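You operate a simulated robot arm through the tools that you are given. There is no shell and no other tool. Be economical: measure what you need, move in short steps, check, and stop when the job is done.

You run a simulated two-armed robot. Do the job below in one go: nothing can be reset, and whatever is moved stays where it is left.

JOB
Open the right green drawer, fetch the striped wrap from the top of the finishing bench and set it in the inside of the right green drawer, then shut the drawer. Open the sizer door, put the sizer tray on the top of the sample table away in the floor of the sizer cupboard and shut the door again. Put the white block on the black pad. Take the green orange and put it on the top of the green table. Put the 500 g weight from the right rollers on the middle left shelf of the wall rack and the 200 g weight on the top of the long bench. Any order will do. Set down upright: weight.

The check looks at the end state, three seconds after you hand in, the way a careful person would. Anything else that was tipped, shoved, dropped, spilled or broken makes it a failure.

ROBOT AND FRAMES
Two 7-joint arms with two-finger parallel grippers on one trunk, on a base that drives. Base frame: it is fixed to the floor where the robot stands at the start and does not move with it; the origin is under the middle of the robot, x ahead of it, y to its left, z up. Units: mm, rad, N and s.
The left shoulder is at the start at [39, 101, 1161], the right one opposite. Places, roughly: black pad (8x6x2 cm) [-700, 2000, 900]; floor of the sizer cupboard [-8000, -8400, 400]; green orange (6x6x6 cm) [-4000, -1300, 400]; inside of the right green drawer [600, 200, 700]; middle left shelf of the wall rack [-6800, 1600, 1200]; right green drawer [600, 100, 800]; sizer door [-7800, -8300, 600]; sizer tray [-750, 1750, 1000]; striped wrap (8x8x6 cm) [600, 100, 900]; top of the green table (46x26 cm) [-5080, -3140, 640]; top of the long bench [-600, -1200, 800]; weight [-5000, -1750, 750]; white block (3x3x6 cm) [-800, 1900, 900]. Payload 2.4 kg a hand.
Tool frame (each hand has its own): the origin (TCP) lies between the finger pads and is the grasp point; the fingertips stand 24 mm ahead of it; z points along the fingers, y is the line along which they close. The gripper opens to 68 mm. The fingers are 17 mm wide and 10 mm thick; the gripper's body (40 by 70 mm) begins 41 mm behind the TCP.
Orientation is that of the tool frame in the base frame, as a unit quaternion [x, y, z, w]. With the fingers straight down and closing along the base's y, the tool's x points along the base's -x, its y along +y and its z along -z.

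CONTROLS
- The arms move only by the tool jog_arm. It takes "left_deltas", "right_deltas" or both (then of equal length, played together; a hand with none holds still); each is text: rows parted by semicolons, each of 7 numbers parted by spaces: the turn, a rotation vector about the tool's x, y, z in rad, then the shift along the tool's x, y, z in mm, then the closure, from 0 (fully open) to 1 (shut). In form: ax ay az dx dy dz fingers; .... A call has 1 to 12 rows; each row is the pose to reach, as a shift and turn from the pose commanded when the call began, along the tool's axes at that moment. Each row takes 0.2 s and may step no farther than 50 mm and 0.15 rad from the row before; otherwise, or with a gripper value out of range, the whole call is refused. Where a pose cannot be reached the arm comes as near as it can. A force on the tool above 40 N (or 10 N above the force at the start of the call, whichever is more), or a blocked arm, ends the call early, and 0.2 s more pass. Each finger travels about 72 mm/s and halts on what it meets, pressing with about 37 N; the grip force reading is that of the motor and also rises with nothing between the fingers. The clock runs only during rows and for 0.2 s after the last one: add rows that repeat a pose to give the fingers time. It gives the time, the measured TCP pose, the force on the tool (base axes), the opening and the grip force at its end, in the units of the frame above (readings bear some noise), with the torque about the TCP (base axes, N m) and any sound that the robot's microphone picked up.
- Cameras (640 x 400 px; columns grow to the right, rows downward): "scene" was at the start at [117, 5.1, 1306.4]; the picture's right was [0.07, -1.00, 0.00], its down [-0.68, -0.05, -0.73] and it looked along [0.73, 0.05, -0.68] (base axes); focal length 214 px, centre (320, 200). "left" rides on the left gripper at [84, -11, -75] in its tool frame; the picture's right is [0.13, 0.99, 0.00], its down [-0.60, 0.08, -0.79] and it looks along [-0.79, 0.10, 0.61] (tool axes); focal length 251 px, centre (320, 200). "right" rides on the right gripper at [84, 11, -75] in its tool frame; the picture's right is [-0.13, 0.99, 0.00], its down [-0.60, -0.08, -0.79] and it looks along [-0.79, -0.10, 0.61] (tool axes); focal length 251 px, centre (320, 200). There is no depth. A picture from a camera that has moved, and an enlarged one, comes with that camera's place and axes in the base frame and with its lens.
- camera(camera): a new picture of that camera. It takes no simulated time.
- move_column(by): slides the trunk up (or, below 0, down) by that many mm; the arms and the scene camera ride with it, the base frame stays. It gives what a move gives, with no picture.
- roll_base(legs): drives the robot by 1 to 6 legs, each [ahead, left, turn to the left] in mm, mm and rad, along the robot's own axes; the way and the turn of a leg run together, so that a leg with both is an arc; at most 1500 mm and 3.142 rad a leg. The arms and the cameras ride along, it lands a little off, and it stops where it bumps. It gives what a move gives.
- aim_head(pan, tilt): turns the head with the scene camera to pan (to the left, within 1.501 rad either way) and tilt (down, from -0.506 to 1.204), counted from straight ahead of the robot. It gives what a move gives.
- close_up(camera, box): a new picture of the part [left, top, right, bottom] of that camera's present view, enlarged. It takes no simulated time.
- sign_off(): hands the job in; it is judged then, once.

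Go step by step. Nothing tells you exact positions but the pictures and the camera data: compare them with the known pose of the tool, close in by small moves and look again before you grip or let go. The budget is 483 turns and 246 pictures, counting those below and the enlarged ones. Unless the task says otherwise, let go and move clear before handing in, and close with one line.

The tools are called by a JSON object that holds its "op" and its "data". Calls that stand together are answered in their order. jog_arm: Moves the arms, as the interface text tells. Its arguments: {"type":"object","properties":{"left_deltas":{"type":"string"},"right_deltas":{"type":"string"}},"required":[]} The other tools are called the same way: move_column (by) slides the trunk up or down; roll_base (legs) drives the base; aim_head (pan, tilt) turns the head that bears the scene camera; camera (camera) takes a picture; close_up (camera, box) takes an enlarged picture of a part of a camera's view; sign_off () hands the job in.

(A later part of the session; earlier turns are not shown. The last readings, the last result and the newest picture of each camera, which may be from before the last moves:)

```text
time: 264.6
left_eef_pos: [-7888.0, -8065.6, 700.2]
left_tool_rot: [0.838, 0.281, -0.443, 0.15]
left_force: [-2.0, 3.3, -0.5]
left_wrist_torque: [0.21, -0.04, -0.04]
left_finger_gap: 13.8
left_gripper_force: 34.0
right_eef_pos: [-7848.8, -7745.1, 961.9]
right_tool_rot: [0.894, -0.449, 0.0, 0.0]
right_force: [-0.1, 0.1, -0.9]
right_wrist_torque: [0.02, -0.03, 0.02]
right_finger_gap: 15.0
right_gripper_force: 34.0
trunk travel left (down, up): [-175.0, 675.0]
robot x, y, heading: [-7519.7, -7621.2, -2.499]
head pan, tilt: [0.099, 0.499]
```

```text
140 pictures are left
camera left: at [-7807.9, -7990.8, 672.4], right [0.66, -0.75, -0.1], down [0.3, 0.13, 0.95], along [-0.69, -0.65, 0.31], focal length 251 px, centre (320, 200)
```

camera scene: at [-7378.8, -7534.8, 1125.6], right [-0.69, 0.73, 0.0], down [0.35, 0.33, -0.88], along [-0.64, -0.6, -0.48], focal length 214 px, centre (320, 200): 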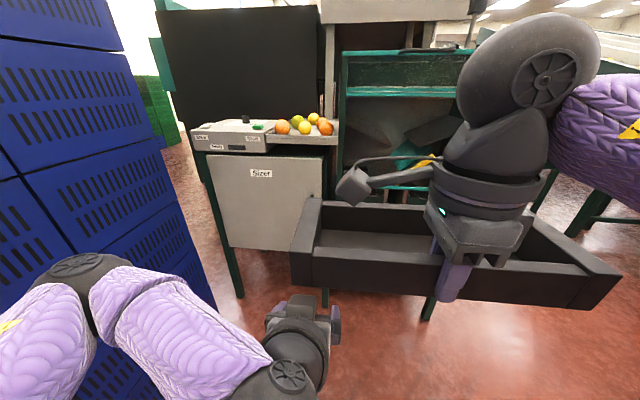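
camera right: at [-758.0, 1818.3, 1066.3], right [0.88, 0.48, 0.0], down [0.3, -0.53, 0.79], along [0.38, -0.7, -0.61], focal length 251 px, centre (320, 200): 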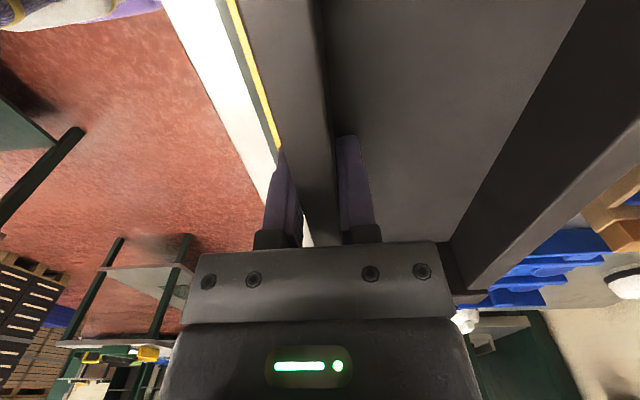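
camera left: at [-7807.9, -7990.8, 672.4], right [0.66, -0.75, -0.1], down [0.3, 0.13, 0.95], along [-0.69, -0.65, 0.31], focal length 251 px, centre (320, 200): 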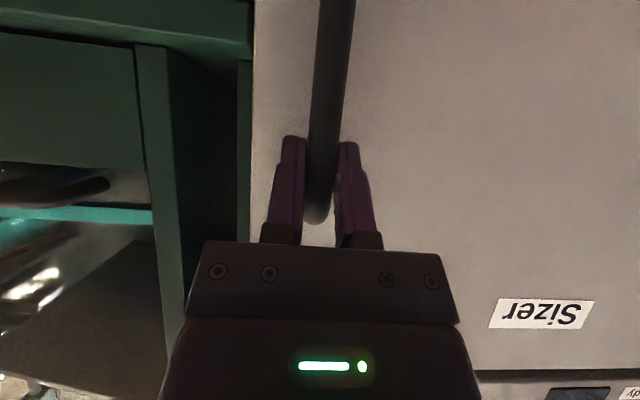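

Gripped (13.8 mm). Pull the door along its arc: first 15°.

{"op": "roll_base", "data": {"legs": [[-60, 9, 0], [-51, 16, 0]]}}

{"op": "camera", "data": {"camera": "left"}}

```text
time: 266.1
left_eef_pos: [-7783.4, -8021.7, 699.9]
left_tool_rot: [0.837, 0.284, -0.442, 0.152]
left_force: [6.6, -19.4, 2.4]
left_wrist_torque: [-0.06, -0.07, 0.24]
left_finger_gap: 14.1
left_gripper_force: 33.9
right_eef_pos: [-7742.3, -7698.6, 962.8]
right_tool_rot: [0.894, -0.448, 0.0, -0.002]
right_force: [-1.0, 0.6, -0.5]
right_wrist_torque: [0.03, -0.02, 0.0]
right_finger_gap: 15.2
right_gripper_force: 34.5
trunk travel left (down, up): [-175.0, 675.0]
robot x, y, heading: [-7413.1, -7574.0, -2.497]
head pan, tilt: [0.099, 0.499]
```

```text
139 pictures are left
camera left: at [-7702.1, -7946.3, 672.1], right [0.66, -0.74, -0.1], down [0.3, 0.13, 0.95], along [-0.69, -0.66, 0.31], focal length 251 px, centre (320, 200)
```

left: 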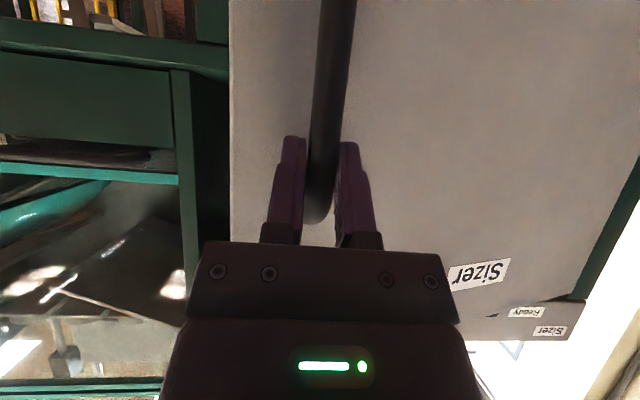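

Opening; the door tugs the hand slightly left, so I give more left on the next arc piece.

{"op": "roll_base", "data": {"legs": [[-50, 30, 0], [-50, 32, 0], [-40, 36, 0]]}}

{"op": "camera", "data": {"camera": "left"}}

{"op": "camera", "data": {"camera": "scene"}}

```text
time: 268.1
left_eef_pos: [-7641.9, -8010.1, 700.1]
left_tool_rot: [0.839, 0.281, -0.442, 0.149]
left_force: [0.0, 2.5, 5.0]
left_wrist_torque: [0.23, -0.57, -0.06]
left_finger_gap: 14.0
left_gripper_force: 33.8
right_eef_pos: [-7601.0, -7690.2, 963.3]
right_tool_rot: [0.894, -0.448, 0.0, 0.0]
right_force: [0.2, 0.6, -0.7]
right_wrist_torque: [0.08, -0.04, -0.02]
right_finger_gap: 15.2
right_gripper_force: 34.5
trunk travel left (down, up): [-175.0, 675.0]
robot x, y, heading: [-7275.3, -7569.4, -2.495]
head pan, tilt: [0.099, 0.499]
stopped in leg 3: the force on the tool passed its limit at 42 N (the readings are from after the stop); the commanded pose is now the measured one
```

```text
138 pictures are left
camera left: at [-7561.0, -7934.7, 672.7], right [0.66, -0.75, -0.1], down [0.3, 0.13, 0.95], along [-0.69, -0.65, 0.3], focal length 251 px, centre (320, 200)
```

left: 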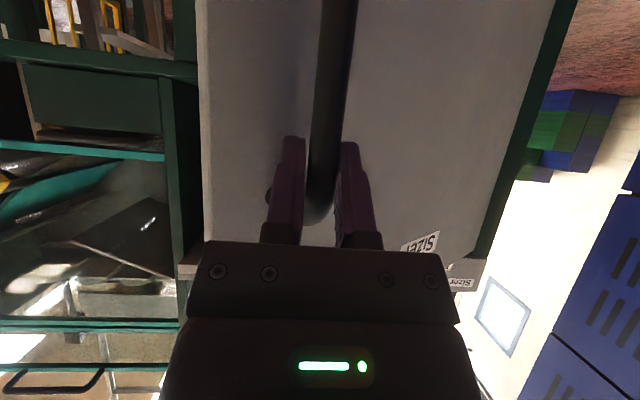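

```text
137 pictures are left
camera scene: at [-7405.2, -7676.5, 1125.7], right [-0.68, 0.74, 0.0], down [0.35, 0.32, -0.88], along [-0.65, -0.6, -0.48], focal length 214 px, centre (320, 200)
```

scene: 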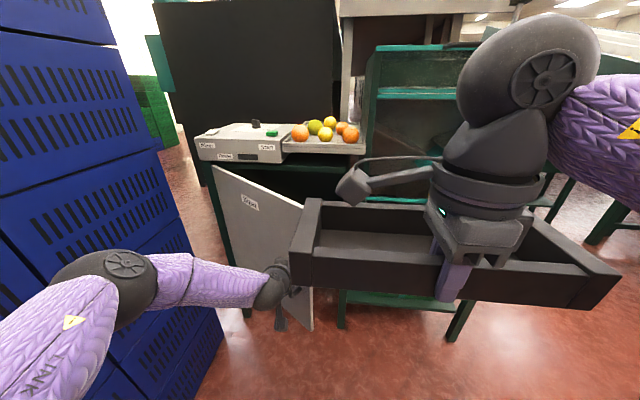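

Door is about 35° open. Release the bar, back off, go around the door's free edge on the right and push it further open from inside.

{"op": "jog_arm", "data": {"left_deltas": "0 0 0 0 0 0 0.5; 0 0 0 0 0 0 0; 0 0 0 0 0 0 0; 0 0 0 0 0 0 0"}}

{"op": "roll_base", "data": {"legs": [[-90, 0, 0], [0, -150, 0]]}}

{"op": "camera", "data": {"camera": "left"}}

{"op": "camera", "data": {"camera": "scene"}}

```text
time: 269.1
left_eef_pos: [-7640.8, -8009.4, 699.5]
left_tool_rot: [0.839, 0.281, -0.442, 0.149]
left_force: [0.0, 0.4, 0.9]
left_wrist_torque: [0.0, 0.0, 0.0]
left_finger_gap: 68.3
left_gripper_force: 0.2
right_eef_pos: [-7601.9, -7689.7, 962.5]
right_tool_rot: [0.894, -0.447, 0.0, -0.002]
right_force: [0.2, -0.1, -0.5]
right_wrist_torque: [0.03, -0.06, 0.03]
right_finger_gap: 15.1
right_gripper_force: 34.1
trunk travel left (down, up): [-175.0, 675.0]
robot x, y, heading: [-7273.0, -7565.7, -2.491]
head pan, tilt: [0.099, 0.499]
```

```text
time: 271.1
left_eef_pos: [-7657.6, -7838.8, 700.3]
left_tool_rot: [0.839, 0.281, -0.441, 0.149]
left_force: [-0.2, -0.7, -0.7]
left_wrist_torque: [-0.02, -0.02, -0.04]
left_finger_gap: 68.4
left_gripper_force: 0.1
right_eef_pos: [-7619.9, -7518.8, 962.7]
right_tool_rot: [0.895, -0.446, 0.001, -0.001]
right_force: [0.4, 0.3, -0.6]
right_wrist_torque: [0.04, -0.03, 0.04]
right_finger_gap: 15.2
right_gripper_force: 34.9
trunk travel left (down, up): [-175.0, 675.0]
robot x, y, heading: [-7290.4, -7393.3, -2.494]
head pan, tilt: [0.099, 0.499]
```

```text
136 pictures are left
camera left: at [-7577.2, -7764.0, 672.0], right [0.66, -0.75, -0.1], down [0.29, 0.13, 0.95], along [-0.69, -0.65, 0.3], focal length 251 px, centre (320, 200)
```

left: 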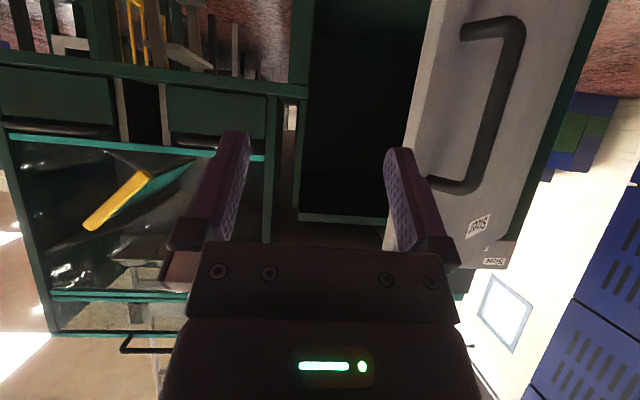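

```text
135 pictures are left
camera scene: at [-7422.6, -7505.4, 1125.5], right [-0.68, 0.73, 0.0], down [0.35, 0.33, -0.88], along [-0.64, -0.6, -0.48], focal length 214 px, centre (320, 200)
```

scene: 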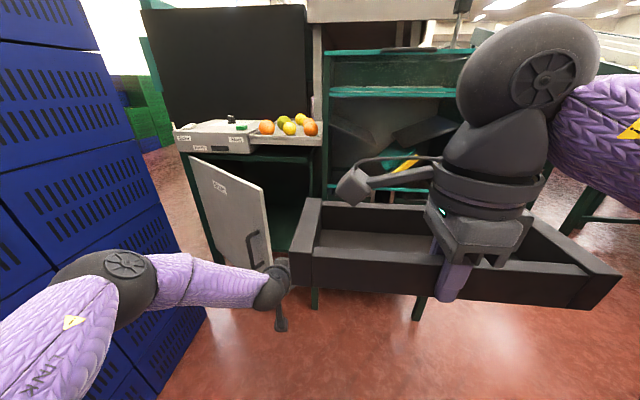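

The door stands ~40° open with the interior visible. Close the left fingers, pass the free edge on its right, and push the door left from inside.

{"op": "jog_arm", "data": {"left_deltas": "0 0 0 0 0 0 0.5; 0 0 0 0 0 0 1; 0 0 0 0 0 0 1; 0 0 0 0 0 0 1; 0 0 0 0 0 0 1"}}

{"op": "roll_base", "data": {"legs": [[200, 0, -0.01], [0, 150, 0]]}}

{"op": "camera", "data": {"camera": "scene"}}

{"op": "camera", "data": {"camera": "left"}}

```text
time: 272.3
left_eef_pos: [-7657.5, -7838.8, 699.8]
left_tool_rot: [0.839, 0.283, -0.441, 0.15]
left_force: [0.1, -0.2, -0.6]
left_wrist_torque: [-0.01, -0.02, 0.02]
left_finger_gap: 0.0
left_gripper_force: 24.1
right_eef_pos: [-7618.1, -7518.7, 962.8]
right_tool_rot: [0.895, -0.446, 0.001, -0.001]
right_force: [-0.3, 0.0, -1.1]
right_wrist_torque: [0.05, -0.04, 0.02]
right_finger_gap: 15.2
right_gripper_force: 34.3
trunk travel left (down, up): [-175.0, 675.0]
robot x, y, heading: [-7288.5, -7395.7, -2.493]
head pan, tilt: [0.099, 0.499]
```

```text
time: 274.6
left_eef_pos: [-7787.4, -7999.9, 698.8]
left_tool_rot: [0.843, 0.274, -0.442, 0.139]
left_force: [0.3, -0.6, 0.5]
left_wrist_torque: [0.01, 0.0, 0.03]
left_finger_gap: 0.0
left_gripper_force: 24.0
right_eef_pos: [-7743.8, -7686.8, 961.1]
right_tool_rot: [0.893, -0.451, 0.002, -0.002]
right_force: [0.0, 0.6, -0.4]
right_wrist_torque: [0.04, 0.0, -0.01]
right_finger_gap: 15.2
right_gripper_force: 34.0
trunk travel left (down, up): [-175.0, 675.0]
robot x, y, heading: [-7413.6, -7566.9, -2.508]
head pan, tilt: [0.099, 0.499]
stopped in leg 2: the force on the tool passed its limit at 73 N (the readings are from after the stop); the commanded pose is now the measured one
```

```text
134 pictures are left
camera scene: at [-7547.4, -7676.3, 1125.5], right [-0.67, 0.74, 0.0], down [0.35, 0.32, -0.88], along [-0.65, -0.59, -0.48], focal length 214 px, centre (320, 200)
```

scene: 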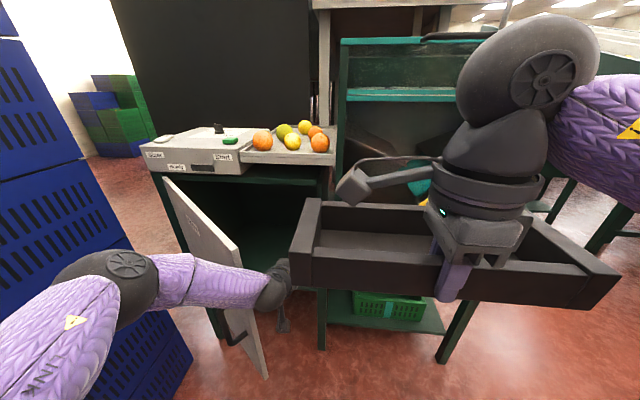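

```text
133 pictures are left
camera left: at [-7705.9, -7927.5, 672.0], right [0.64, -0.76, -0.11], down [0.3, 0.11, 0.95], along [-0.71, -0.64, 0.3], focal length 251 px, centre (320, 200)
```

left: 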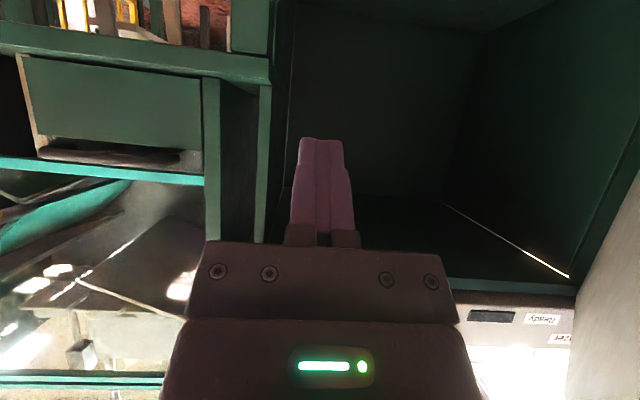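

The knock swung the door to ~60°. Push further with slow arm motion.

{"op": "jog_arm", "data": {"left_deltas": "0 0 0 0 14 0 1; 0 0 0 0 28 0 1; 0 0 0 0 42 0 1; 0 0 0 0 56 0 1; 0 0 0 0 70 0 1; 0 0 0 0 84 0 1; 0 0 0 0 98 0 1; 0 0 0 0 112 0 1; 0 0 0 0 126 0 1; 0 0 0 0 140 0 1; 0 0 0 0 154 0 1; 0 0 0 0 168 0 1"}}

{"op": "camera", "data": {"camera": "scene"}}

```text
time: 277.0
left_eef_pos: [-7991.7, -8011.9, 699.0]
left_tool_rot: [0.88, 0.105, -0.461, 0.044]
left_force: [22.8, 29.3, 14.5]
left_wrist_torque: [0.04, 0.19, -0.28]
left_finger_gap: 0.2
left_gripper_force: 23.7
left hand out of reach, approached as far as the arm can: row 1
right_eef_pos: [-7866.9, -7593.9, 966.0]
right_tool_rot: [0.788, -0.616, -0.001, 0.001]
right_force: [0.1, -0.4, -1.0]
right_wrist_torque: [0.05, -0.01, 0.0]
right_finger_gap: 15.4
right_gripper_force: 34.3
trunk travel left (down, up): [-175.0, 675.0]
robot x, y, heading: [-7522.1, -7607.9, -2.89]
head pan, tilt: [0.099, 0.499]
stopped in row 12 (left hand): the force on the tool passed its limit at 176 N (the readings are from after the stop); the commanded pose is now the measured one
```

```text
132 pictures are left
camera scene: at [-7681.6, -7655.7, 1127.0], right [-0.34, 0.94, 0.0], down [0.45, 0.16, -0.88], along [-0.83, -0.3, -0.48], focal length 214 px, centre (320, 200)
```

scene: 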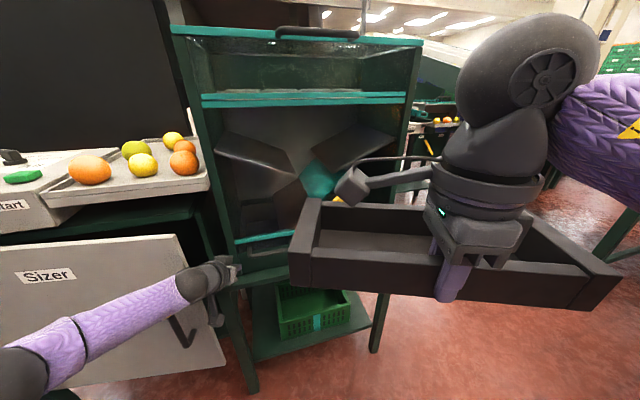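

The base got turned by the contact (heading now −2.89). Stop and look left carefully before moving anything.

{"op": "aim_head", "data": {"pan": 0.7, "tilt": 0.6}}

{"op": "camera", "data": {"camera": "scene"}}

{"op": "camera", "data": {"camera": "left"}}

```text
time: 278.0
left_eef_pos: [-7990.8, -8011.6, 698.2]
left_tool_rot: [0.88, 0.106, -0.459, 0.05]
left_force: [21.8, 43.8, 15.9]
left_wrist_torque: [0.11, 0.14, -0.6]
left_finger_gap: 0.0
left_gripper_force: 23.3
right_eef_pos: [-7869.3, -7591.4, 963.2]
right_tool_rot: [0.788, -0.616, 0.001, 0.002]
right_force: [1.1, 0.4, 0.6]
right_wrist_torque: [0.04, -0.05, 0.01]
right_finger_gap: 15.1
right_gripper_force: 34.0
trunk travel left (down, up): [-175.0, 675.0]
robot x, y, heading: [-7520.6, -7608.1, -2.893]
head pan, tilt: [0.7, 0.6]
```

```text
131 pictures are left
camera scene: at [-7648.6, -7694.2, 1117.2], right [-0.81, 0.58, 0.0], down [0.33, 0.46, -0.83], along [-0.48, -0.67, -0.56], focal length 214 px, centre (320, 200)
```

scene: 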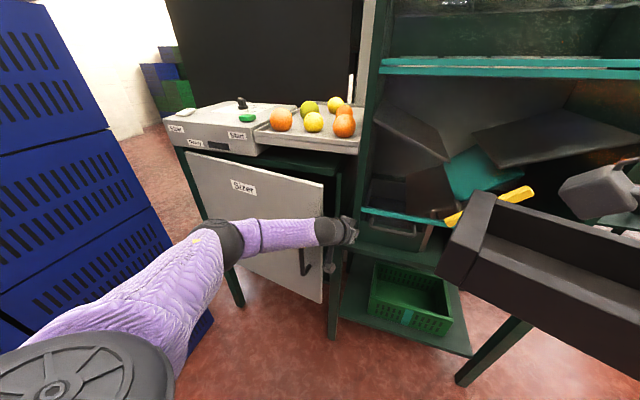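

```text
130 pictures are left
camera left: at [-7886.3, -7975.9, 672.2], right [0.3, -0.95, -0.12], down [0.32, -0.02, 0.95], along [-0.9, -0.32, 0.29], focal length 251 px, centre (320, 200)
```

left: 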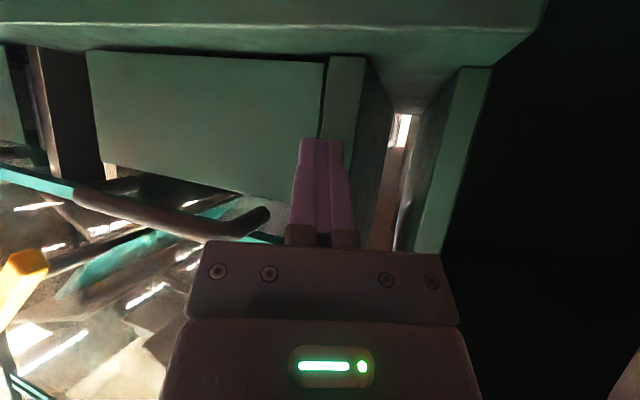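

The elbow must have pressed against the blue stack, turning my base; the hand now touches the rack front. I back straight off to free everything.

{"op": "roll_base", "data": {"legs": [[-150, 0, 0]]}}

{"op": "camera", "data": {"camera": "scene"}}

```text
time: 278.8
left_eef_pos: [-7979.6, -8012.8, 697.6]
left_tool_rot: [0.881, 0.108, -0.458, 0.051]
left_force: [-0.3, 1.3, -1.4]
left_wrist_torque: [-0.11, 0.03, 0.24]
left_finger_gap: 0.2
left_gripper_force: 23.7
right_eef_pos: [-7857.4, -7590.7, 962.2]
right_tool_rot: [0.788, -0.616, 0.002, -0.001]
right_force: [-0.2, -0.4, -0.8]
right_wrist_torque: [0.0, -0.03, -0.01]
right_finger_gap: 15.2
right_gripper_force: 34.6
trunk travel left (down, up): [-175.0, 675.0]
robot x, y, heading: [-7507.0, -7606.4, -2.893]
head pan, tilt: [0.7, 0.6]
stopped in leg 1: the robot was blocked; the commanded pose is now the measured one
```

```text
129 pictures are left
camera scene: at [-7637.8, -7695.2, 1116.3], right [-0.81, 0.58, 0.0], down [0.33, 0.46, -0.82], along [-0.48, -0.67, -0.57], focal length 214 px, centre (320, 200)
```

scene: 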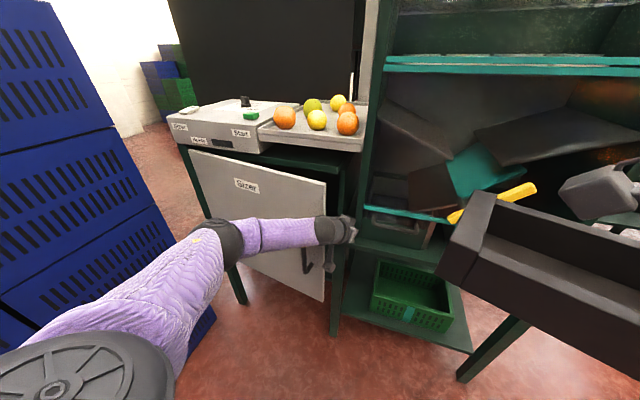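

Backing was blocked since my heading makes the hand press on the door's edge. I move back perpendicular to the cupboard and slightly right instead.

{"op": "roll_base", "data": {"legs": [[-30, -30, 0], [-80, -60, 0]]}}

{"op": "camera", "data": {"camera": "scene"}}

```text
time: 280.5
left_eef_pos: [-7893.4, -7900.6, 697.0]
left_tool_rot: [0.881, 0.109, -0.457, 0.051]
left_force: [0.0, -0.4, 0.3]
left_wrist_torque: [-0.03, 0.0, 0.01]
left_finger_gap: 0.0
left_gripper_force: 23.2
right_eef_pos: [-7770.4, -7478.3, 962.3]
right_tool_rot: [0.788, -0.616, 0.0, -0.002]
right_force: [0.4, 0.6, -0.6]
right_wrist_torque: [-0.01, -0.03, -0.04]
right_finger_gap: 15.1
right_gripper_force: 34.6
trunk travel left (down, up): [-175.0, 675.0]
robot x, y, heading: [-7421.9, -7491.6, -2.891]
head pan, tilt: [0.7, 0.6]
```

```text
128 pictures are left
camera scene: at [-7551.9, -7582.1, 1116.4], right [-0.81, 0.58, 0.0], down [0.33, 0.46, -0.82], along [-0.48, -0.67, -0.57], focal length 214 px, centre (320, 200)
```

scene: 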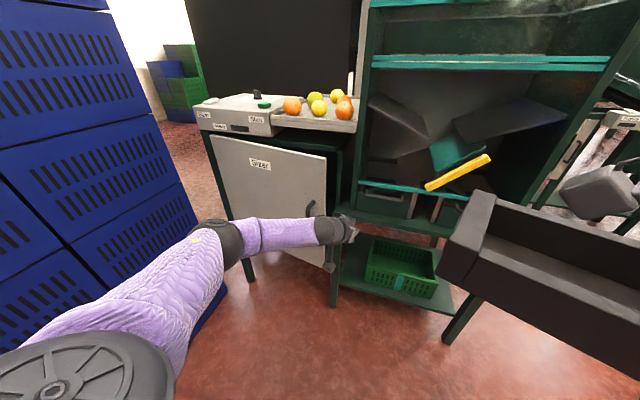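

Free again, nothing toppled. I'll attack from the right, turned left ~45°, so my elbow stays away from the blue stack. Reposition.

{"op": "roll_base", "data": {"legs": [[-68, -275, 0], [0, 0, 1.17]]}}

{"op": "aim_head", "data": {"pan": 0.1, "tilt": 0.5}}

{"op": "camera", "data": {"camera": "scene"}}

{"op": "camera", "data": {"camera": "left"}}

```text
time: 285.4
left_eef_pos: [-7222.6, -7802.6, 696.5]
left_tool_rot: [0.671, 0.58, -0.352, 0.297]
left_force: [0.9, -0.1, -0.3]
left_wrist_torque: [0.0, 0.01, -0.01]
left_finger_gap: 0.0
left_gripper_force: 24.3
right_eef_pos: [-7567.9, -7529.7, 962.2]
right_tool_rot: [0.997, -0.073, 0.0, -0.002]
right_force: [0.1, -0.5, -0.1]
right_wrist_torque: [0.08, 0.03, 0.02]
right_finger_gap: 15.0
right_gripper_force: 34.5
trunk travel left (down, up): [-175.0, 675.0]
robot x, y, heading: [-7422.0, -7210.0, -1.706]
head pan, tilt: [0.7, 0.6]
```

```text
time: 286.4
left_eef_pos: [-7223.5, -7801.8, 697.6]
left_tool_rot: [0.671, 0.58, -0.352, 0.297]
left_force: [-0.3, 0.2, 0.2]
left_wrist_torque: [0.0, 0.02, -0.01]
left_finger_gap: 0.1
left_gripper_force: 23.1
right_eef_pos: [-7567.8, -7528.7, 962.5]
right_tool_rot: [0.997, -0.073, 0.0, -0.002]
right_force: [0.0, 0.0, -1.6]
right_wrist_torque: [0.07, -0.01, 0.0]
right_finger_gap: 15.0
right_gripper_force: 35.0
trunk travel left (down, up): [-175.0, 675.0]
robot x, y, heading: [-7421.0, -7213.5, -1.707]
head pan, tilt: [0.099, 0.499]
```

```text
127 pictures are left
camera scene: at [-7439.7, -7381.2, 1125.5], right [-1.0, 0.04, 0.0], down [0.02, 0.48, -0.88], along [-0.03, -0.88, -0.48], focal length 214 px, centre (320, 200)
```

scene: 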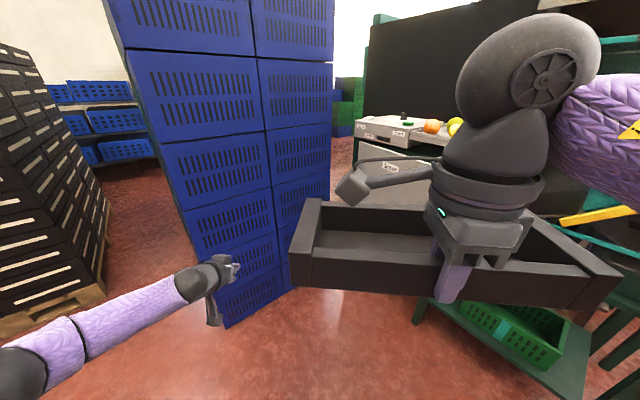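

```text
126 pictures are left
camera left: at [-7217.5, -7692.2, 670.6], right [0.99, -0.07, -0.12], down [0.13, 0.28, 0.95], along [-0.04, -0.96, 0.29], focal length 251 px, centre (320, 200)
```

left: 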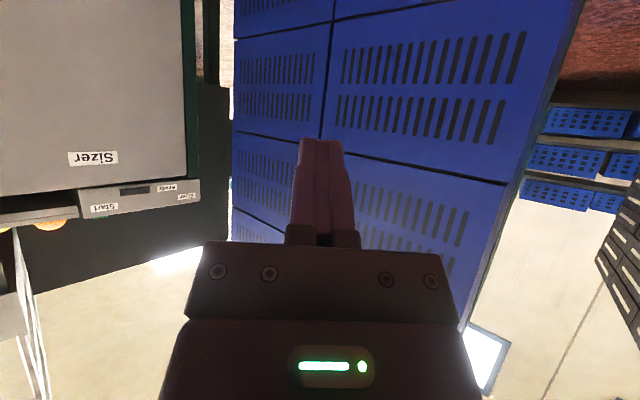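

I bring the left hand back toward centre and pull the tray closer and higher.

{"op": "jog_arm", "data": {"left_deltas": "0 0 0 0 -40 0 1; 0 0 0 0 -80 0 1; 0 0 0 0 -120 0 1; 0 0 0 0 -160 0 1; 0 0 0 0 -190 0 1; 0 0 0 0 -190 0 1", "right_deltas": "0 0 0 0 -15 -20 1; 0 0 0 0 -30 -40 1; 0 0 0 0 -45 -60 1; 0 0 0 0 -60 -80 1; 0 0 0 0 -60 -100 1; 0 0 0 0 -60 -100 1"}}

{"op": "roll_base", "data": {"legs": [[-93, -91, 0], [150, -155, 0]]}}

{"op": "camera", "data": {"camera": "scene"}}

{"op": "camera", "data": {"camera": "left"}}

```text
time: 287.8
left_eef_pos: [-7410.4, -7773.8, 698.3]
left_tool_rot: [0.672, 0.58, -0.352, 0.297]
left_force: [0.2, -1.0, -0.3]
left_wrist_torque: [-0.02, -0.02, -0.02]
left_finger_gap: 0.1
left_gripper_force: 23.5
left hand out of reach, approached as far as the arm can: row 3
right_eef_pos: [-7559.1, -7470.4, 1063.6]
right_tool_rot: [0.997, -0.071, 0.0, -0.002]
right_force: [-0.2, -1.1, 0.2]
right_wrist_torque: [0.03, -0.02, 0.0]
right_finger_gap: 14.6
right_gripper_force: 33.9
trunk travel left (down, up): [-175.0, 675.0]
robot x, y, heading: [-7424.8, -7213.3, -1.704]
head pan, tilt: [0.099, 0.499]
```

```text
time: 290.3
left_eef_pos: [-7665.1, -7793.8, 698.7]
left_tool_rot: [0.671, 0.581, -0.352, 0.297]
left_force: [0.5, 0.1, -1.1]
left_wrist_torque: [0.0, 0.01, -0.02]
left_finger_gap: 0.1
left_gripper_force: 23.4
right_eef_pos: [-7814.6, -7489.6, 1063.8]
right_tool_rot: [0.997, -0.072, -0.001, -0.003]
right_force: [0.3, 0.4, -1.5]
right_wrist_torque: [0.04, -0.03, -0.02]
right_finger_gap: 15.3
right_gripper_force: 34.7
trunk travel left (down, up): [-175.0, 675.0]
robot x, y, heading: [-7681.0, -7232.0, -1.713]
head pan, tilt: [0.099, 0.499]
```

```text
125 pictures are left
camera scene: at [-7695.4, -7400.9, 1125.5], right [-1.0, 0.04, 0.0], down [0.02, 0.48, -0.88], along [-0.03, -0.88, -0.48], focal length 214 px, centre (320, 200)
```

scene: 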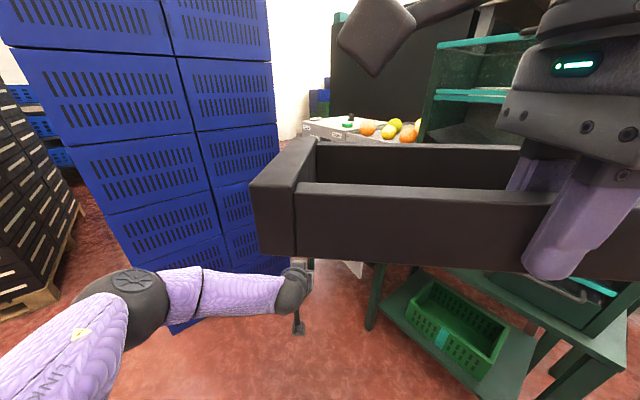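

```text
124 pictures are left
camera left: at [-7659.9, -7683.7, 672.4], right [0.99, -0.07, -0.11], down [0.13, 0.28, 0.95], along [-0.04, -0.96, 0.29], focal length 251 px, centre (320, 200)
```

left: 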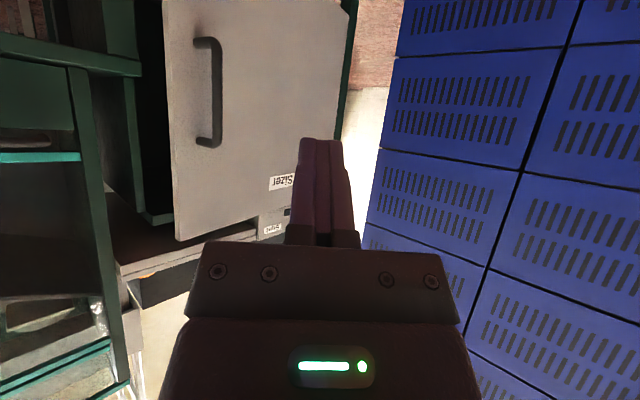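

The door is only ~9° ajar now, so I'll take the handle again, this time with the robot turned ~20° left so that the elbow stays clear.

{"op": "roll_base", "data": {"legs": [[0, 0, -0.442], [0, 200, 0]]}}

{"op": "jog_arm", "data": {"left_deltas": "0 0 0 0 0 0 0.5; 0 0 0 0 0 0 0; 0 0 0 0 0 0 0; 0 0 0 0 0 0 0"}}

{"op": "camera", "data": {"camera": "left"}}

```text
time: 293.2
left_eef_pos: [-7739.6, -7856.0, 699.8]
left_tool_rot: [0.782, 0.419, -0.409, 0.213]
left_force: [0.6, 0.2, 0.3]
left_wrist_torque: [-0.02, 0.06, 0.03]
left_finger_gap: 0.0
left_gripper_force: 23.0
right_eef_pos: [-7745.3, -7518.6, 1061.0]
right_tool_rot: [0.957, -0.289, 0.0, -0.001]
right_force: [-0.2, -0.5, -0.6]
right_wrist_torque: [0.01, 0.0, -0.01]
right_finger_gap: 15.1
right_gripper_force: 34.2
trunk travel left (down, up): [-175.0, 675.0]
robot x, y, heading: [-7514.0, -7343.7, -2.153]
head pan, tilt: [0.099, 0.499]
```

```text
time: 294.2
left_eef_pos: [-7739.9, -7855.6, 698.5]
left_tool_rot: [0.782, 0.419, -0.409, 0.214]
left_force: [0.7, 0.5, -0.1]
left_wrist_torque: [-0.04, -0.01, -0.01]
left_finger_gap: 68.1
left_gripper_force: 0.2
right_eef_pos: [-7744.6, -7518.3, 1062.9]
right_tool_rot: [0.957, -0.289, 0.0, -0.002]
right_force: [-0.3, 0.4, -1.2]
right_wrist_torque: [0.02, -0.05, -0.04]
right_finger_gap: 15.2
right_gripper_force: 34.4
trunk travel left (down, up): [-175.0, 675.0]
robot x, y, heading: [-7515.3, -7341.1, -2.149]
head pan, tilt: [0.099, 0.499]
```

```text
123 pictures are left
camera left: at [-7687.4, -7759.1, 672.4], right [0.86, -0.49, -0.11], down [0.24, 0.2, 0.95], along [-0.44, -0.85, 0.29], focal length 251 px, centre (320, 200)
```

left: 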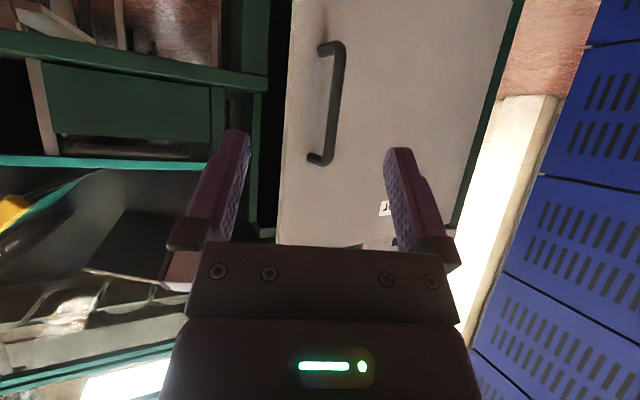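

{"op": "roll_base", "data": {"legs": [[130, 12, 0]]}}

{"op": "camera", "data": {"camera": "left"}}

```text
time: 295.5
left_eef_pos: [-7799.6, -7972.8, 698.8]
left_tool_rot: [0.782, 0.42, -0.409, 0.213]
left_force: [0.6, 1.2, -0.5]
left_wrist_torque: [0.0, 0.01, -0.02]
left_finger_gap: 68.0
left_gripper_force: 0.0
right_eef_pos: [-7806.4, -7634.2, 1062.8]
right_tool_rot: [0.958, -0.288, 0.001, -0.002]
right_force: [0.3, 0.1, -1.5]
right_wrist_torque: [0.05, 0.0, 0.0]
right_finger_gap: 15.1
right_gripper_force: 34.4
trunk travel left (down, up): [-175.0, 675.0]
robot x, y, heading: [-7572.5, -7459.4, -2.155]
head pan, tilt: [0.099, 0.499]
```

```text
122 pictures are left
camera left: at [-7748.2, -7875.7, 672.4], right [0.86, -0.49, -0.11], down [0.24, 0.2, 0.95], along [-0.44, -0.85, 0.29], focal length 251 px, centre (320, 200)
```

left: 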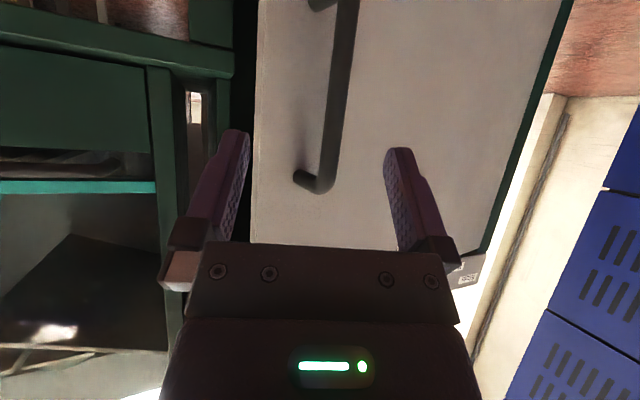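

{"op": "roll_base", "data": {"legs": [[65, 5, 0]]}}

{"op": "camera", "data": {"camera": "left"}}

```text
time: 296.5
left_eef_pos: [-7832.0, -8030.7, 699.3]
left_tool_rot: [0.781, 0.419, -0.409, 0.214]
left_force: [0.2, 0.1, 0.9]
left_wrist_torque: [-0.03, 0.04, 0.01]
left_finger_gap: 68.2
left_gripper_force: 0.2
right_eef_pos: [-7837.4, -7692.1, 1062.5]
right_tool_rot: [0.958, -0.287, 0.0, -0.002]
right_force: [-0.1, -0.4, -1.8]
right_wrist_torque: [0.02, 0.02, -0.02]
right_finger_gap: 15.2
right_gripper_force: 34.3
trunk travel left (down, up): [-175.0, 675.0]
robot x, y, heading: [-7605.5, -7513.2, -2.151]
head pan, tilt: [0.099, 0.499]
```

```text
121 pictures are left
camera left: at [-7780.2, -7933.7, 672.4], right [0.86, -0.49, -0.11], down [0.24, 0.2, 0.95], along [-0.44, -0.85, 0.29], focal length 251 px, centre (320, 200)
```

left: 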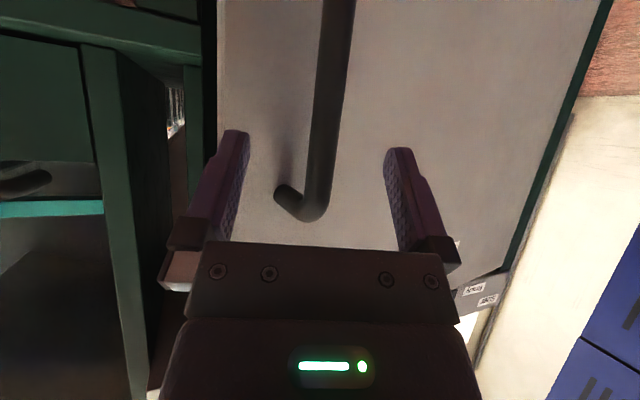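

Same picture as at the successful grip. Close.

{"op": "jog_arm", "data": {"left_deltas": "0 0 0 0 0 0 0.3; 0 0 0 0 0 0 0.6; 0 0 0 0 0 0 0.9; 0 0 0 0 0 0 1; 0 0 0 0 0 0 1"}}

```text
time: 297.7
left_eef_pos: [-7832.0, -8031.1, 698.6]
left_tool_rot: [0.782, 0.42, -0.408, 0.214]
left_force: [0.3, -0.3, 0.6]
left_wrist_torque: [-0.49, -0.59, 0.0]
left_finger_gap: 13.7
left_gripper_force: 33.8
right_eef_pos: [-7838.2, -7691.3, 1063.2]
right_tool_rot: [0.957, -0.289, -0.001, -0.002]
right_force: [0.6, -1.0, -1.1]
right_wrist_torque: [0.06, -0.02, 0.02]
right_finger_gap: 15.0
right_gripper_force: 34.8
trunk travel left (down, up): [-175.0, 675.0]
robot x, y, heading: [-7606.7, -7518.2, -2.151]
head pan, tilt: [0.099, 0.499]
```

Gripped. Fitting the three earlier points gives the hinge at (m 11174, t 2223), radius 410 mm. Pull along that arc in short legs.

{"op": "roll_base", "data": {"legs": [[-36, 37, 0], [-39, 41, 0]]}}

{"op": "roll_base", "data": {"legs": [[-30, 43, 0], [-27, 47, 0]]}}

{"op": "camera", "data": {"camera": "scene"}}

```text
time: 299.1
left_eef_pos: [-7771.4, -8011.6, 699.2]
left_tool_rot: [0.786, 0.413, -0.41, 0.208]
left_force: [-1.2, 2.2, 4.3]
left_wrist_torque: [-0.21, -0.74, 0.0]
left_finger_gap: 13.7
left_gripper_force: 33.7
right_eef_pos: [-7772.1, -7677.3, 1061.6]
right_tool_rot: [0.957, -0.291, 0.0, -0.002]
right_force: [0.7, -0.7, -1.4]
right_wrist_torque: [0.03, -0.02, 0.01]
right_finger_gap: 15.2
right_gripper_force: 34.6
trunk travel left (down, up): [-175.0, 675.0]
robot x, y, heading: [-7538.1, -7498.1, -2.158]
head pan, tilt: [0.099, 0.499]
stopped in leg 2: the force on the tool passed its limit at 43 N (the readings are from after the stop); the commanded pose is now the measured one
```

```text
time: 300.1
left_eef_pos: [-7724.6, -8005.7, 698.0]
left_tool_rot: [0.79, 0.406, -0.413, 0.2]
left_force: [-0.4, 4.3, 9.8]
left_wrist_torque: [-0.27, -0.6, -0.17]
left_finger_gap: 14.0
left_gripper_force: 33.7
right_eef_pos: [-7719.8, -7673.7, 1062.2]
right_tool_rot: [0.956, -0.292, 0.0, -0.002]
right_force: [0.0, 0.3, -0.5]
right_wrist_torque: [0.05, -0.03, 0.01]
right_finger_gap: 15.2
right_gripper_force: 34.3
trunk travel left (down, up): [-175.0, 675.0]
robot x, y, heading: [-7488.2, -7505.5, -2.157]
head pan, tilt: [0.099, 0.499]
stopped in leg 1: the force on the tool passed its limit at 42 N (the readings are from after the stop); the commanded pose is now the measured one
```

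```text
120 pictures are left
camera scene: at [-7573.6, -7646.4, 1125.6], right [-0.88, 0.47, 0.0], down [0.22, 0.42, -0.88], along [-0.41, -0.78, -0.48], focal length 214 px, centre (320, 200)
```

scene: 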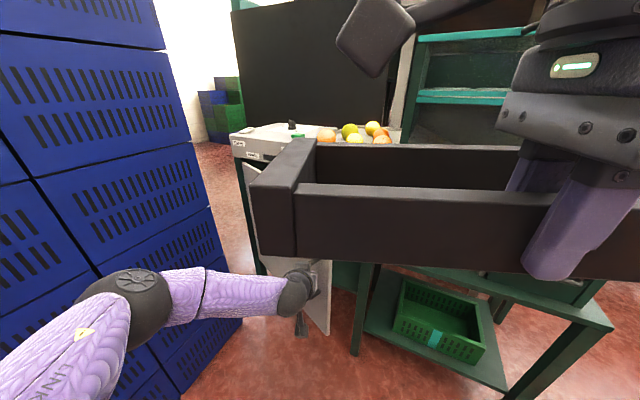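

Progress (≈24° open); stops come from grip friction at the 40 N limit. About 60° will suffice for the tray, so I continue in small arc legs.

{"op": "roll_base", "data": {"legs": [[-28, 45, 0]]}}

{"op": "roll_base", "data": {"legs": [[-25, 46, 0]]}}

{"op": "camera", "data": {"camera": "left"}}

```text
time: 301.6
left_eef_pos: [-7675.7, -8000.9, 697.6]
left_tool_rot: [0.792, 0.403, -0.413, 0.197]
left_force: [-1.1, 5.0, 9.6]
left_wrist_torque: [-0.27, -0.57, -0.12]
left_finger_gap: 14.1
left_gripper_force: 33.7
right_eef_pos: [-7667.0, -7674.5, 1063.3]
right_tool_rot: [0.956, -0.293, 0.0, -0.002]
right_force: [0.4, 0.3, -1.5]
right_wrist_torque: [0.02, -0.02, 0.01]
right_finger_gap: 15.2
right_gripper_force: 34.3
trunk travel left (down, up): [-175.0, 675.0]
robot x, y, heading: [-7435.7, -7500.7, -2.161]
head pan, tilt: [0.099, 0.499]
stopped in leg 1: the force on the tool passed its limit at 40 N (the readings are from after the stop); the commanded pose is now the measured one
```

```text
time: 302.6
left_eef_pos: [-7622.4, -8005.3, 698.4]
left_tool_rot: [0.793, 0.403, -0.413, 0.196]
left_force: [3.3, 21.8, 11.1]
left_wrist_torque: [-0.37, -0.41, -0.15]
left_finger_gap: 14.1
left_gripper_force: 33.4
right_eef_pos: [-7615.1, -7678.0, 1062.0]
right_tool_rot: [0.956, -0.294, 0.0, -0.001]
right_force: [-0.2, -0.5, -1.0]
right_wrist_torque: [0.05, -0.02, 0.0]
right_finger_gap: 15.0
right_gripper_force: 34.9
trunk travel left (down, up): [-175.0, 675.0]
robot x, y, heading: [-7381.5, -7507.3, -2.164]
head pan, tilt: [0.099, 0.499]
```

```text
119 pictures are left
camera left: at [-7565.6, -7910.3, 673.0], right [0.84, -0.53, -0.13], down [0.26, 0.18, 0.95], along [-0.48, -0.83, 0.28], focal length 251 px, centre (320, 200)
```

left: 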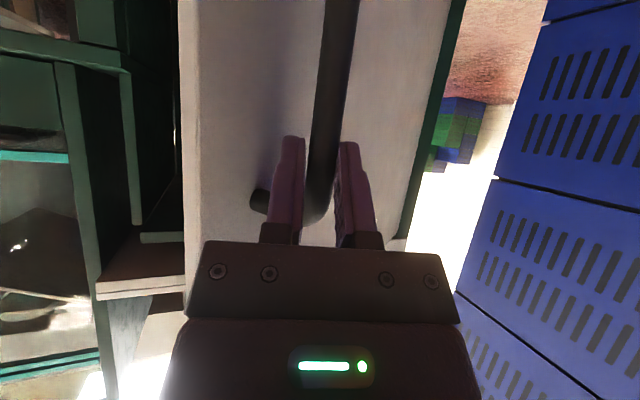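

{"op": "roll_base", "data": {"legs": [[-29, 71, 0]]}}

{"op": "roll_base", "data": {"legs": [[-8, 40, 0]]}}

{"op": "camera", "data": {"camera": "left"}}

{"op": "camera", "data": {"camera": "scene"}}

```text
time: 303.6
left_eef_pos: [-7547.9, -8022.2, 697.9]
left_tool_rot: [0.793, 0.404, -0.413, 0.196]
left_force: [2.5, 7.0, 12.8]
left_wrist_torque: [-0.44, -0.45, 0.04]
left_finger_gap: 14.3
left_gripper_force: 33.7
right_eef_pos: [-7540.3, -7693.0, 1062.7]
right_tool_rot: [0.956, -0.294, 0.0, -0.003]
right_force: [-0.1, -0.4, -0.6]
right_wrist_torque: [0.04, -0.01, -0.01]
right_finger_gap: 14.9
right_gripper_force: 34.6
trunk travel left (down, up): [-175.0, 675.0]
robot x, y, heading: [-7306.9, -7519.9, -2.161]
head pan, tilt: [0.099, 0.499]
```

```text
time: 304.5
left_eef_pos: [-7508.8, -8037.3, 699.0]
left_tool_rot: [0.793, 0.403, -0.413, 0.195]
left_force: [8.7, 23.7, 7.0]
left_wrist_torque: [-0.36, -0.43, -0.08]
left_finger_gap: 14.1
left_gripper_force: 34.1
right_eef_pos: [-7500.6, -7709.0, 1063.1]
right_tool_rot: [0.956, -0.293, 0.001, -0.001]
right_force: [0.8, -0.9, -0.8]
right_wrist_torque: [0.02, 0.03, 0.0]
right_finger_gap: 15.1
right_gripper_force: 34.4
trunk travel left (down, up): [-175.0, 675.0]
robot x, y, heading: [-7263.3, -7537.0, -2.161]
head pan, tilt: [0.099, 0.499]
```

```text
118 pictures are left
camera left: at [-7452.3, -7941.3, 672.9], right [0.84, -0.53, -0.13], down [0.26, 0.17, 0.95], along [-0.48, -0.83, 0.28], focal length 251 px, centre (320, 200)
```

left: 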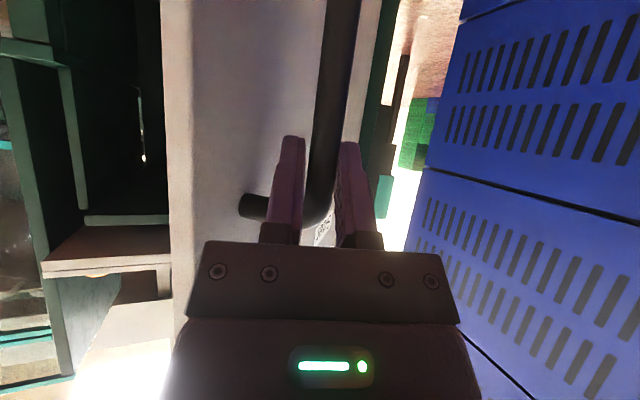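

```text
117 pictures are left
camera scene: at [-7355.1, -7681.3, 1125.9], right [-0.88, 0.47, 0.0], down [0.23, 0.42, -0.88], along [-0.41, -0.78, -0.48], focal length 214 px, centre (320, 200)
```

scene: 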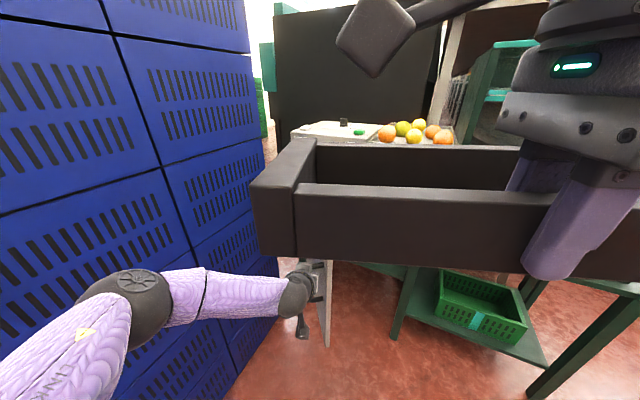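

Door ≈55° open. One more short arc piece, then release and back off.

{"op": "roll_base", "data": {"legs": [[-8, 32, 0]]}}

{"op": "jog_arm", "data": {"left_deltas": "0 0 0 0 0 0 0.5; 0 0 0 0 0 0 0; 0 0 0 0 0 0 0; 0 0 0 0 0 0 0"}}

{"op": "roll_base", "data": {"legs": [[-100, 0, 0], [0, -150, 0]]}}

{"op": "camera", "data": {"camera": "left"}}

```text
time: 305.3
left_eef_pos: [-7478.8, -8050.1, 697.4]
left_tool_rot: [0.792, 0.403, -0.414, 0.196]
left_force: [-4.9, -11.9, 13.8]
left_wrist_torque: [-0.73, -0.32, 0.1]
left_finger_gap: 14.4
left_gripper_force: 34.3
right_eef_pos: [-7471.9, -7721.9, 1064.0]
right_tool_rot: [0.956, -0.294, 0.0, -0.002]
right_force: [0.2, 0.4, -0.7]
right_wrist_torque: [0.02, -0.02, -0.03]
right_finger_gap: 15.3
right_gripper_force: 34.3
trunk travel left (down, up): [-175.0, 675.0]
robot x, y, heading: [-7235.6, -7546.4, -2.159]
head pan, tilt: [0.099, 0.499]
```

```text
time: 306.3
left_eef_pos: [-7479.3, -8050.0, 696.5]
left_tool_rot: [0.793, 0.403, -0.413, 0.195]
left_force: [-0.6, 0.0, 0.0]
left_wrist_torque: [-0.04, -0.02, 0.02]
left_finger_gap: 67.9
left_gripper_force: 0.1
right_eef_pos: [-7470.1, -7721.6, 1061.9]
right_tool_rot: [0.956, -0.294, 0.0, -0.003]
right_force: [0.3, -0.8, -0.6]
right_wrist_torque: [0.03, -0.03, -0.02]
right_finger_gap: 15.1
right_gripper_force: 34.7
trunk travel left (down, up): [-175.0, 675.0]
robot x, y, heading: [-7236.6, -7549.6, -2.161]
head pan, tilt: [0.099, 0.499]
```

```text
time: 308.5
left_eef_pos: [-7546.3, -7882.4, 697.6]
left_tool_rot: [0.792, 0.405, -0.412, 0.197]
left_force: [-1.0, -0.5, 0.3]
left_wrist_torque: [0.0, 0.0, 0.0]
left_finger_gap: 68.2
left_gripper_force: 0.1
right_eef_pos: [-7539.6, -7556.4, 1062.6]
right_tool_rot: [0.956, -0.292, 0.0, -0.002]
right_force: [-0.6, 0.0, -1.2]
right_wrist_torque: [0.03, -0.04, -0.01]
right_finger_gap: 15.2
right_gripper_force: 34.1
trunk travel left (down, up): [-175.0, 675.0]
robot x, y, heading: [-7304.4, -7377.2, -2.164]
head pan, tilt: [0.099, 0.499]
```

```text
116 pictures are left
camera left: at [-7490.4, -7787.2, 672.4], right [0.84, -0.53, -0.13], down [0.26, 0.18, 0.95], along [-0.48, -0.83, 0.28], focal length 251 px, centre (320, 200)
```

left: 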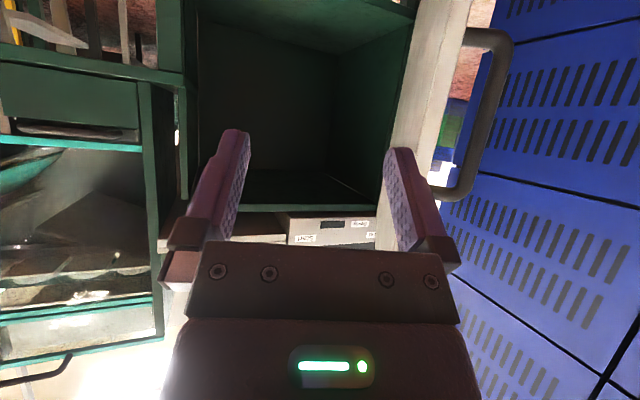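

The cupboard interior is empty and the door ~60° open. To get it to ~85° I turn further left so my elbow stays away from the stack, then push the door's inner side with the closed left hand.

{"op": "jog_arm", "data": {"left_deltas": "0 0 0 0 0 0 0.5; 0 0 0 0 0 0 1; 0 0 0 0 0 0 1; 0 0 0 0 0 0 1; 0 0 0 0 0 0 1"}}

{"op": "roll_base", "data": {"legs": [[0, 0, 0.56], [-149, -118, 0]]}}

{"op": "roll_base", "data": {"legs": [[195, -245, 0]]}}

{"op": "camera", "data": {"camera": "left"}}

{"op": "camera", "data": {"camera": "scene"}}

```text
time: 309.7
left_eef_pos: [-7545.5, -7882.1, 696.8]
left_tool_rot: [0.792, 0.405, -0.413, 0.196]
left_force: [-0.4, 0.5, 0.0]
left_wrist_torque: [-0.01, 0.0, 0.03]
left_finger_gap: 0.2
left_gripper_force: 23.9
right_eef_pos: [-7538.7, -7554.6, 1062.4]
right_tool_rot: [0.956, -0.293, 0.0, -0.003]
right_force: [0.6, -1.0, -0.5]
right_wrist_torque: [0.05, -0.02, 0.0]
right_finger_gap: 15.0
right_gripper_force: 34.2
trunk travel left (down, up): [-175.0, 675.0]
robot x, y, heading: [-7306.5, -7381.4, -2.161]
head pan, tilt: [0.099, 0.499]
```

```text
time: 312.8
left_eef_pos: [-7355.8, -7780.3, 696.7]
left_tool_rot: [0.648, 0.61, -0.341, 0.304]
left_force: [-0.6, -0.4, 0.2]
left_wrist_torque: [-0.01, -0.02, 0.01]
left_finger_gap: 0.0
left_gripper_force: 23.4
right_eef_pos: [-7526.1, -7500.6, 1062.2]
right_tool_rot: [1.0, -0.014, -0.001, -0.003]
right_force: [-0.7, -0.3, -0.3]
right_wrist_torque: [0.07, -0.02, 0.0]
right_finger_gap: 15.1
right_gripper_force: 34.8
trunk travel left (down, up): [-175.0, 675.0]
robot x, y, heading: [-7421.2, -7224.7, -1.594]
head pan, tilt: [0.099, 0.499]
```

```text
time: 314.9
left_eef_pos: [-7602.8, -7969.9, 697.5]
left_tool_rot: [0.647, 0.611, -0.341, 0.304]
left_force: [-1.3, -0.2, -0.4]
left_wrist_torque: [0.0, -0.04, 0.02]
left_finger_gap: 0.0
left_gripper_force: 23.6
right_eef_pos: [-7772.8, -7690.6, 1062.3]
right_tool_rot: [1.0, -0.012, 0.0, -0.003]
right_force: [0.3, -1.5, -0.8]
right_wrist_torque: [0.04, 0.03, 0.01]
right_finger_gap: 15.1
right_gripper_force: 34.4
trunk travel left (down, up): [-175.0, 675.0]
robot x, y, heading: [-7673.1, -7419.2, -1.589]
head pan, tilt: [0.099, 0.499]
```

```text
115 pictures are left
camera left: at [-7605.6, -7859.3, 672.4], right [0.99, 0.01, -0.13], down [0.12, 0.29, 0.95], along [0.04, -0.96, 0.28], focal length 251 px, centre (320, 200)
```

left: 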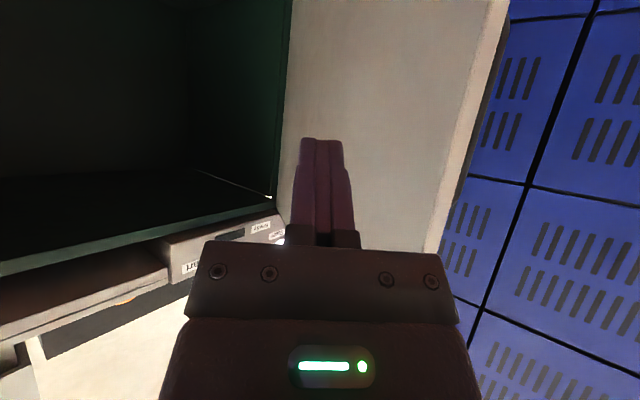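

```text
114 pictures are left
camera scene: at [-7664.9, -7587.8, 1125.5], right [-1.0, -0.08, 0.0], down [-0.04, 0.48, -0.88], along [0.07, -0.88, -0.48], focal length 214 px, centre (320, 200)
```

scene: 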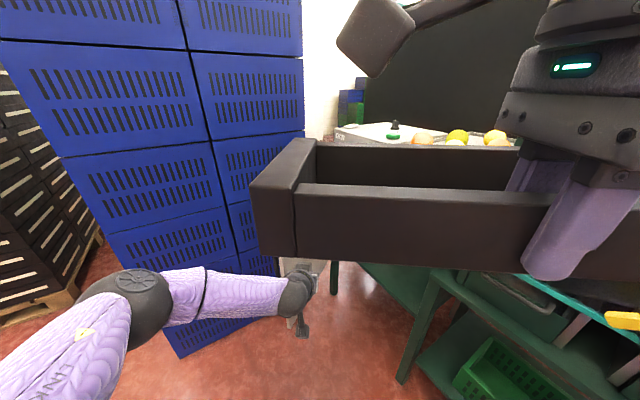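

The closed hand faces the inner side of the door. Push left in small steps.

{"op": "roll_base", "data": {"legs": [[40, 31, 0], [24, 18, 0], [24, 18, 0]]}}

{"op": "roll_base", "data": {"legs": [[24, 18, 0], [24, 18, 0], [24, 18, 0]]}}

{"op": "camera", "data": {"camera": "left"}}

```text
time: 316.3
left_eef_pos: [-7562.0, -8023.0, 695.8]
left_tool_rot: [0.646, 0.613, -0.339, 0.305]
left_force: [-0.2, -0.3, 0.2]
left_wrist_torque: [0.0, 0.01, 0.02]
left_finger_gap: 0.0
left_gripper_force: 23.2
right_eef_pos: [-7734.2, -7743.7, 1060.9]
right_tool_rot: [1.0, -0.012, 0.0, -0.003]
right_force: [0.8, -0.1, -1.0]
right_wrist_torque: [0.02, 0.03, -0.01]
right_finger_gap: 15.2
right_gripper_force: 34.2
trunk travel left (down, up): [-175.0, 675.0]
robot x, y, heading: [-7632.7, -7471.0, -1.588]
head pan, tilt: [0.099, 0.499]
stopped in leg 2: the force on the tool passed its limit at 76 N (the readings are from after the stop); the commanded pose is now the measured one
```

```text
time: 317.9
left_eef_pos: [-7507.9, -8095.5, 696.4]
left_tool_rot: [0.646, 0.613, -0.339, 0.305]
left_force: [0.8, 0.0, 0.7]
left_wrist_torque: [0.01, 0.03, 0.02]
left_finger_gap: 0.1
left_gripper_force: 24.0
right_eef_pos: [-7680.6, -7816.4, 1061.7]
right_tool_rot: [1.0, -0.013, -0.002, -0.002]
right_force: [-0.7, 0.6, -0.7]
right_wrist_torque: [0.06, 0.0, -0.01]
right_finger_gap: 15.3
right_gripper_force: 34.2
trunk travel left (down, up): [-175.0, 675.0]
robot x, y, heading: [-7578.4, -7545.2, -1.59]
head pan, tilt: [0.099, 0.499]
```

```text
113 pictures are left
camera left: at [-7513.0, -7984.9, 671.8], right [0.99, 0.01, -0.13], down [0.12, 0.28, 0.95], along [0.05, -0.96, 0.28], focal length 251 px, centre (320, 200)
```

left: 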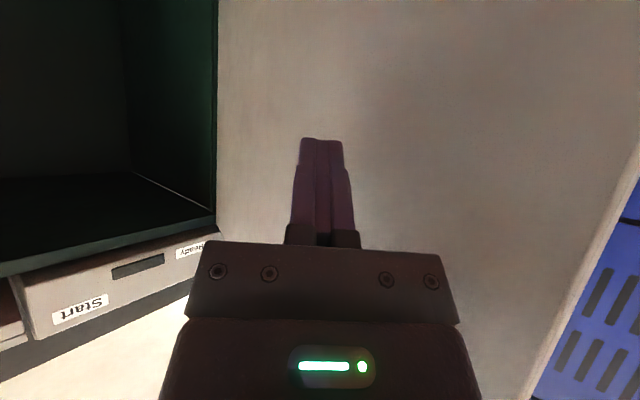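

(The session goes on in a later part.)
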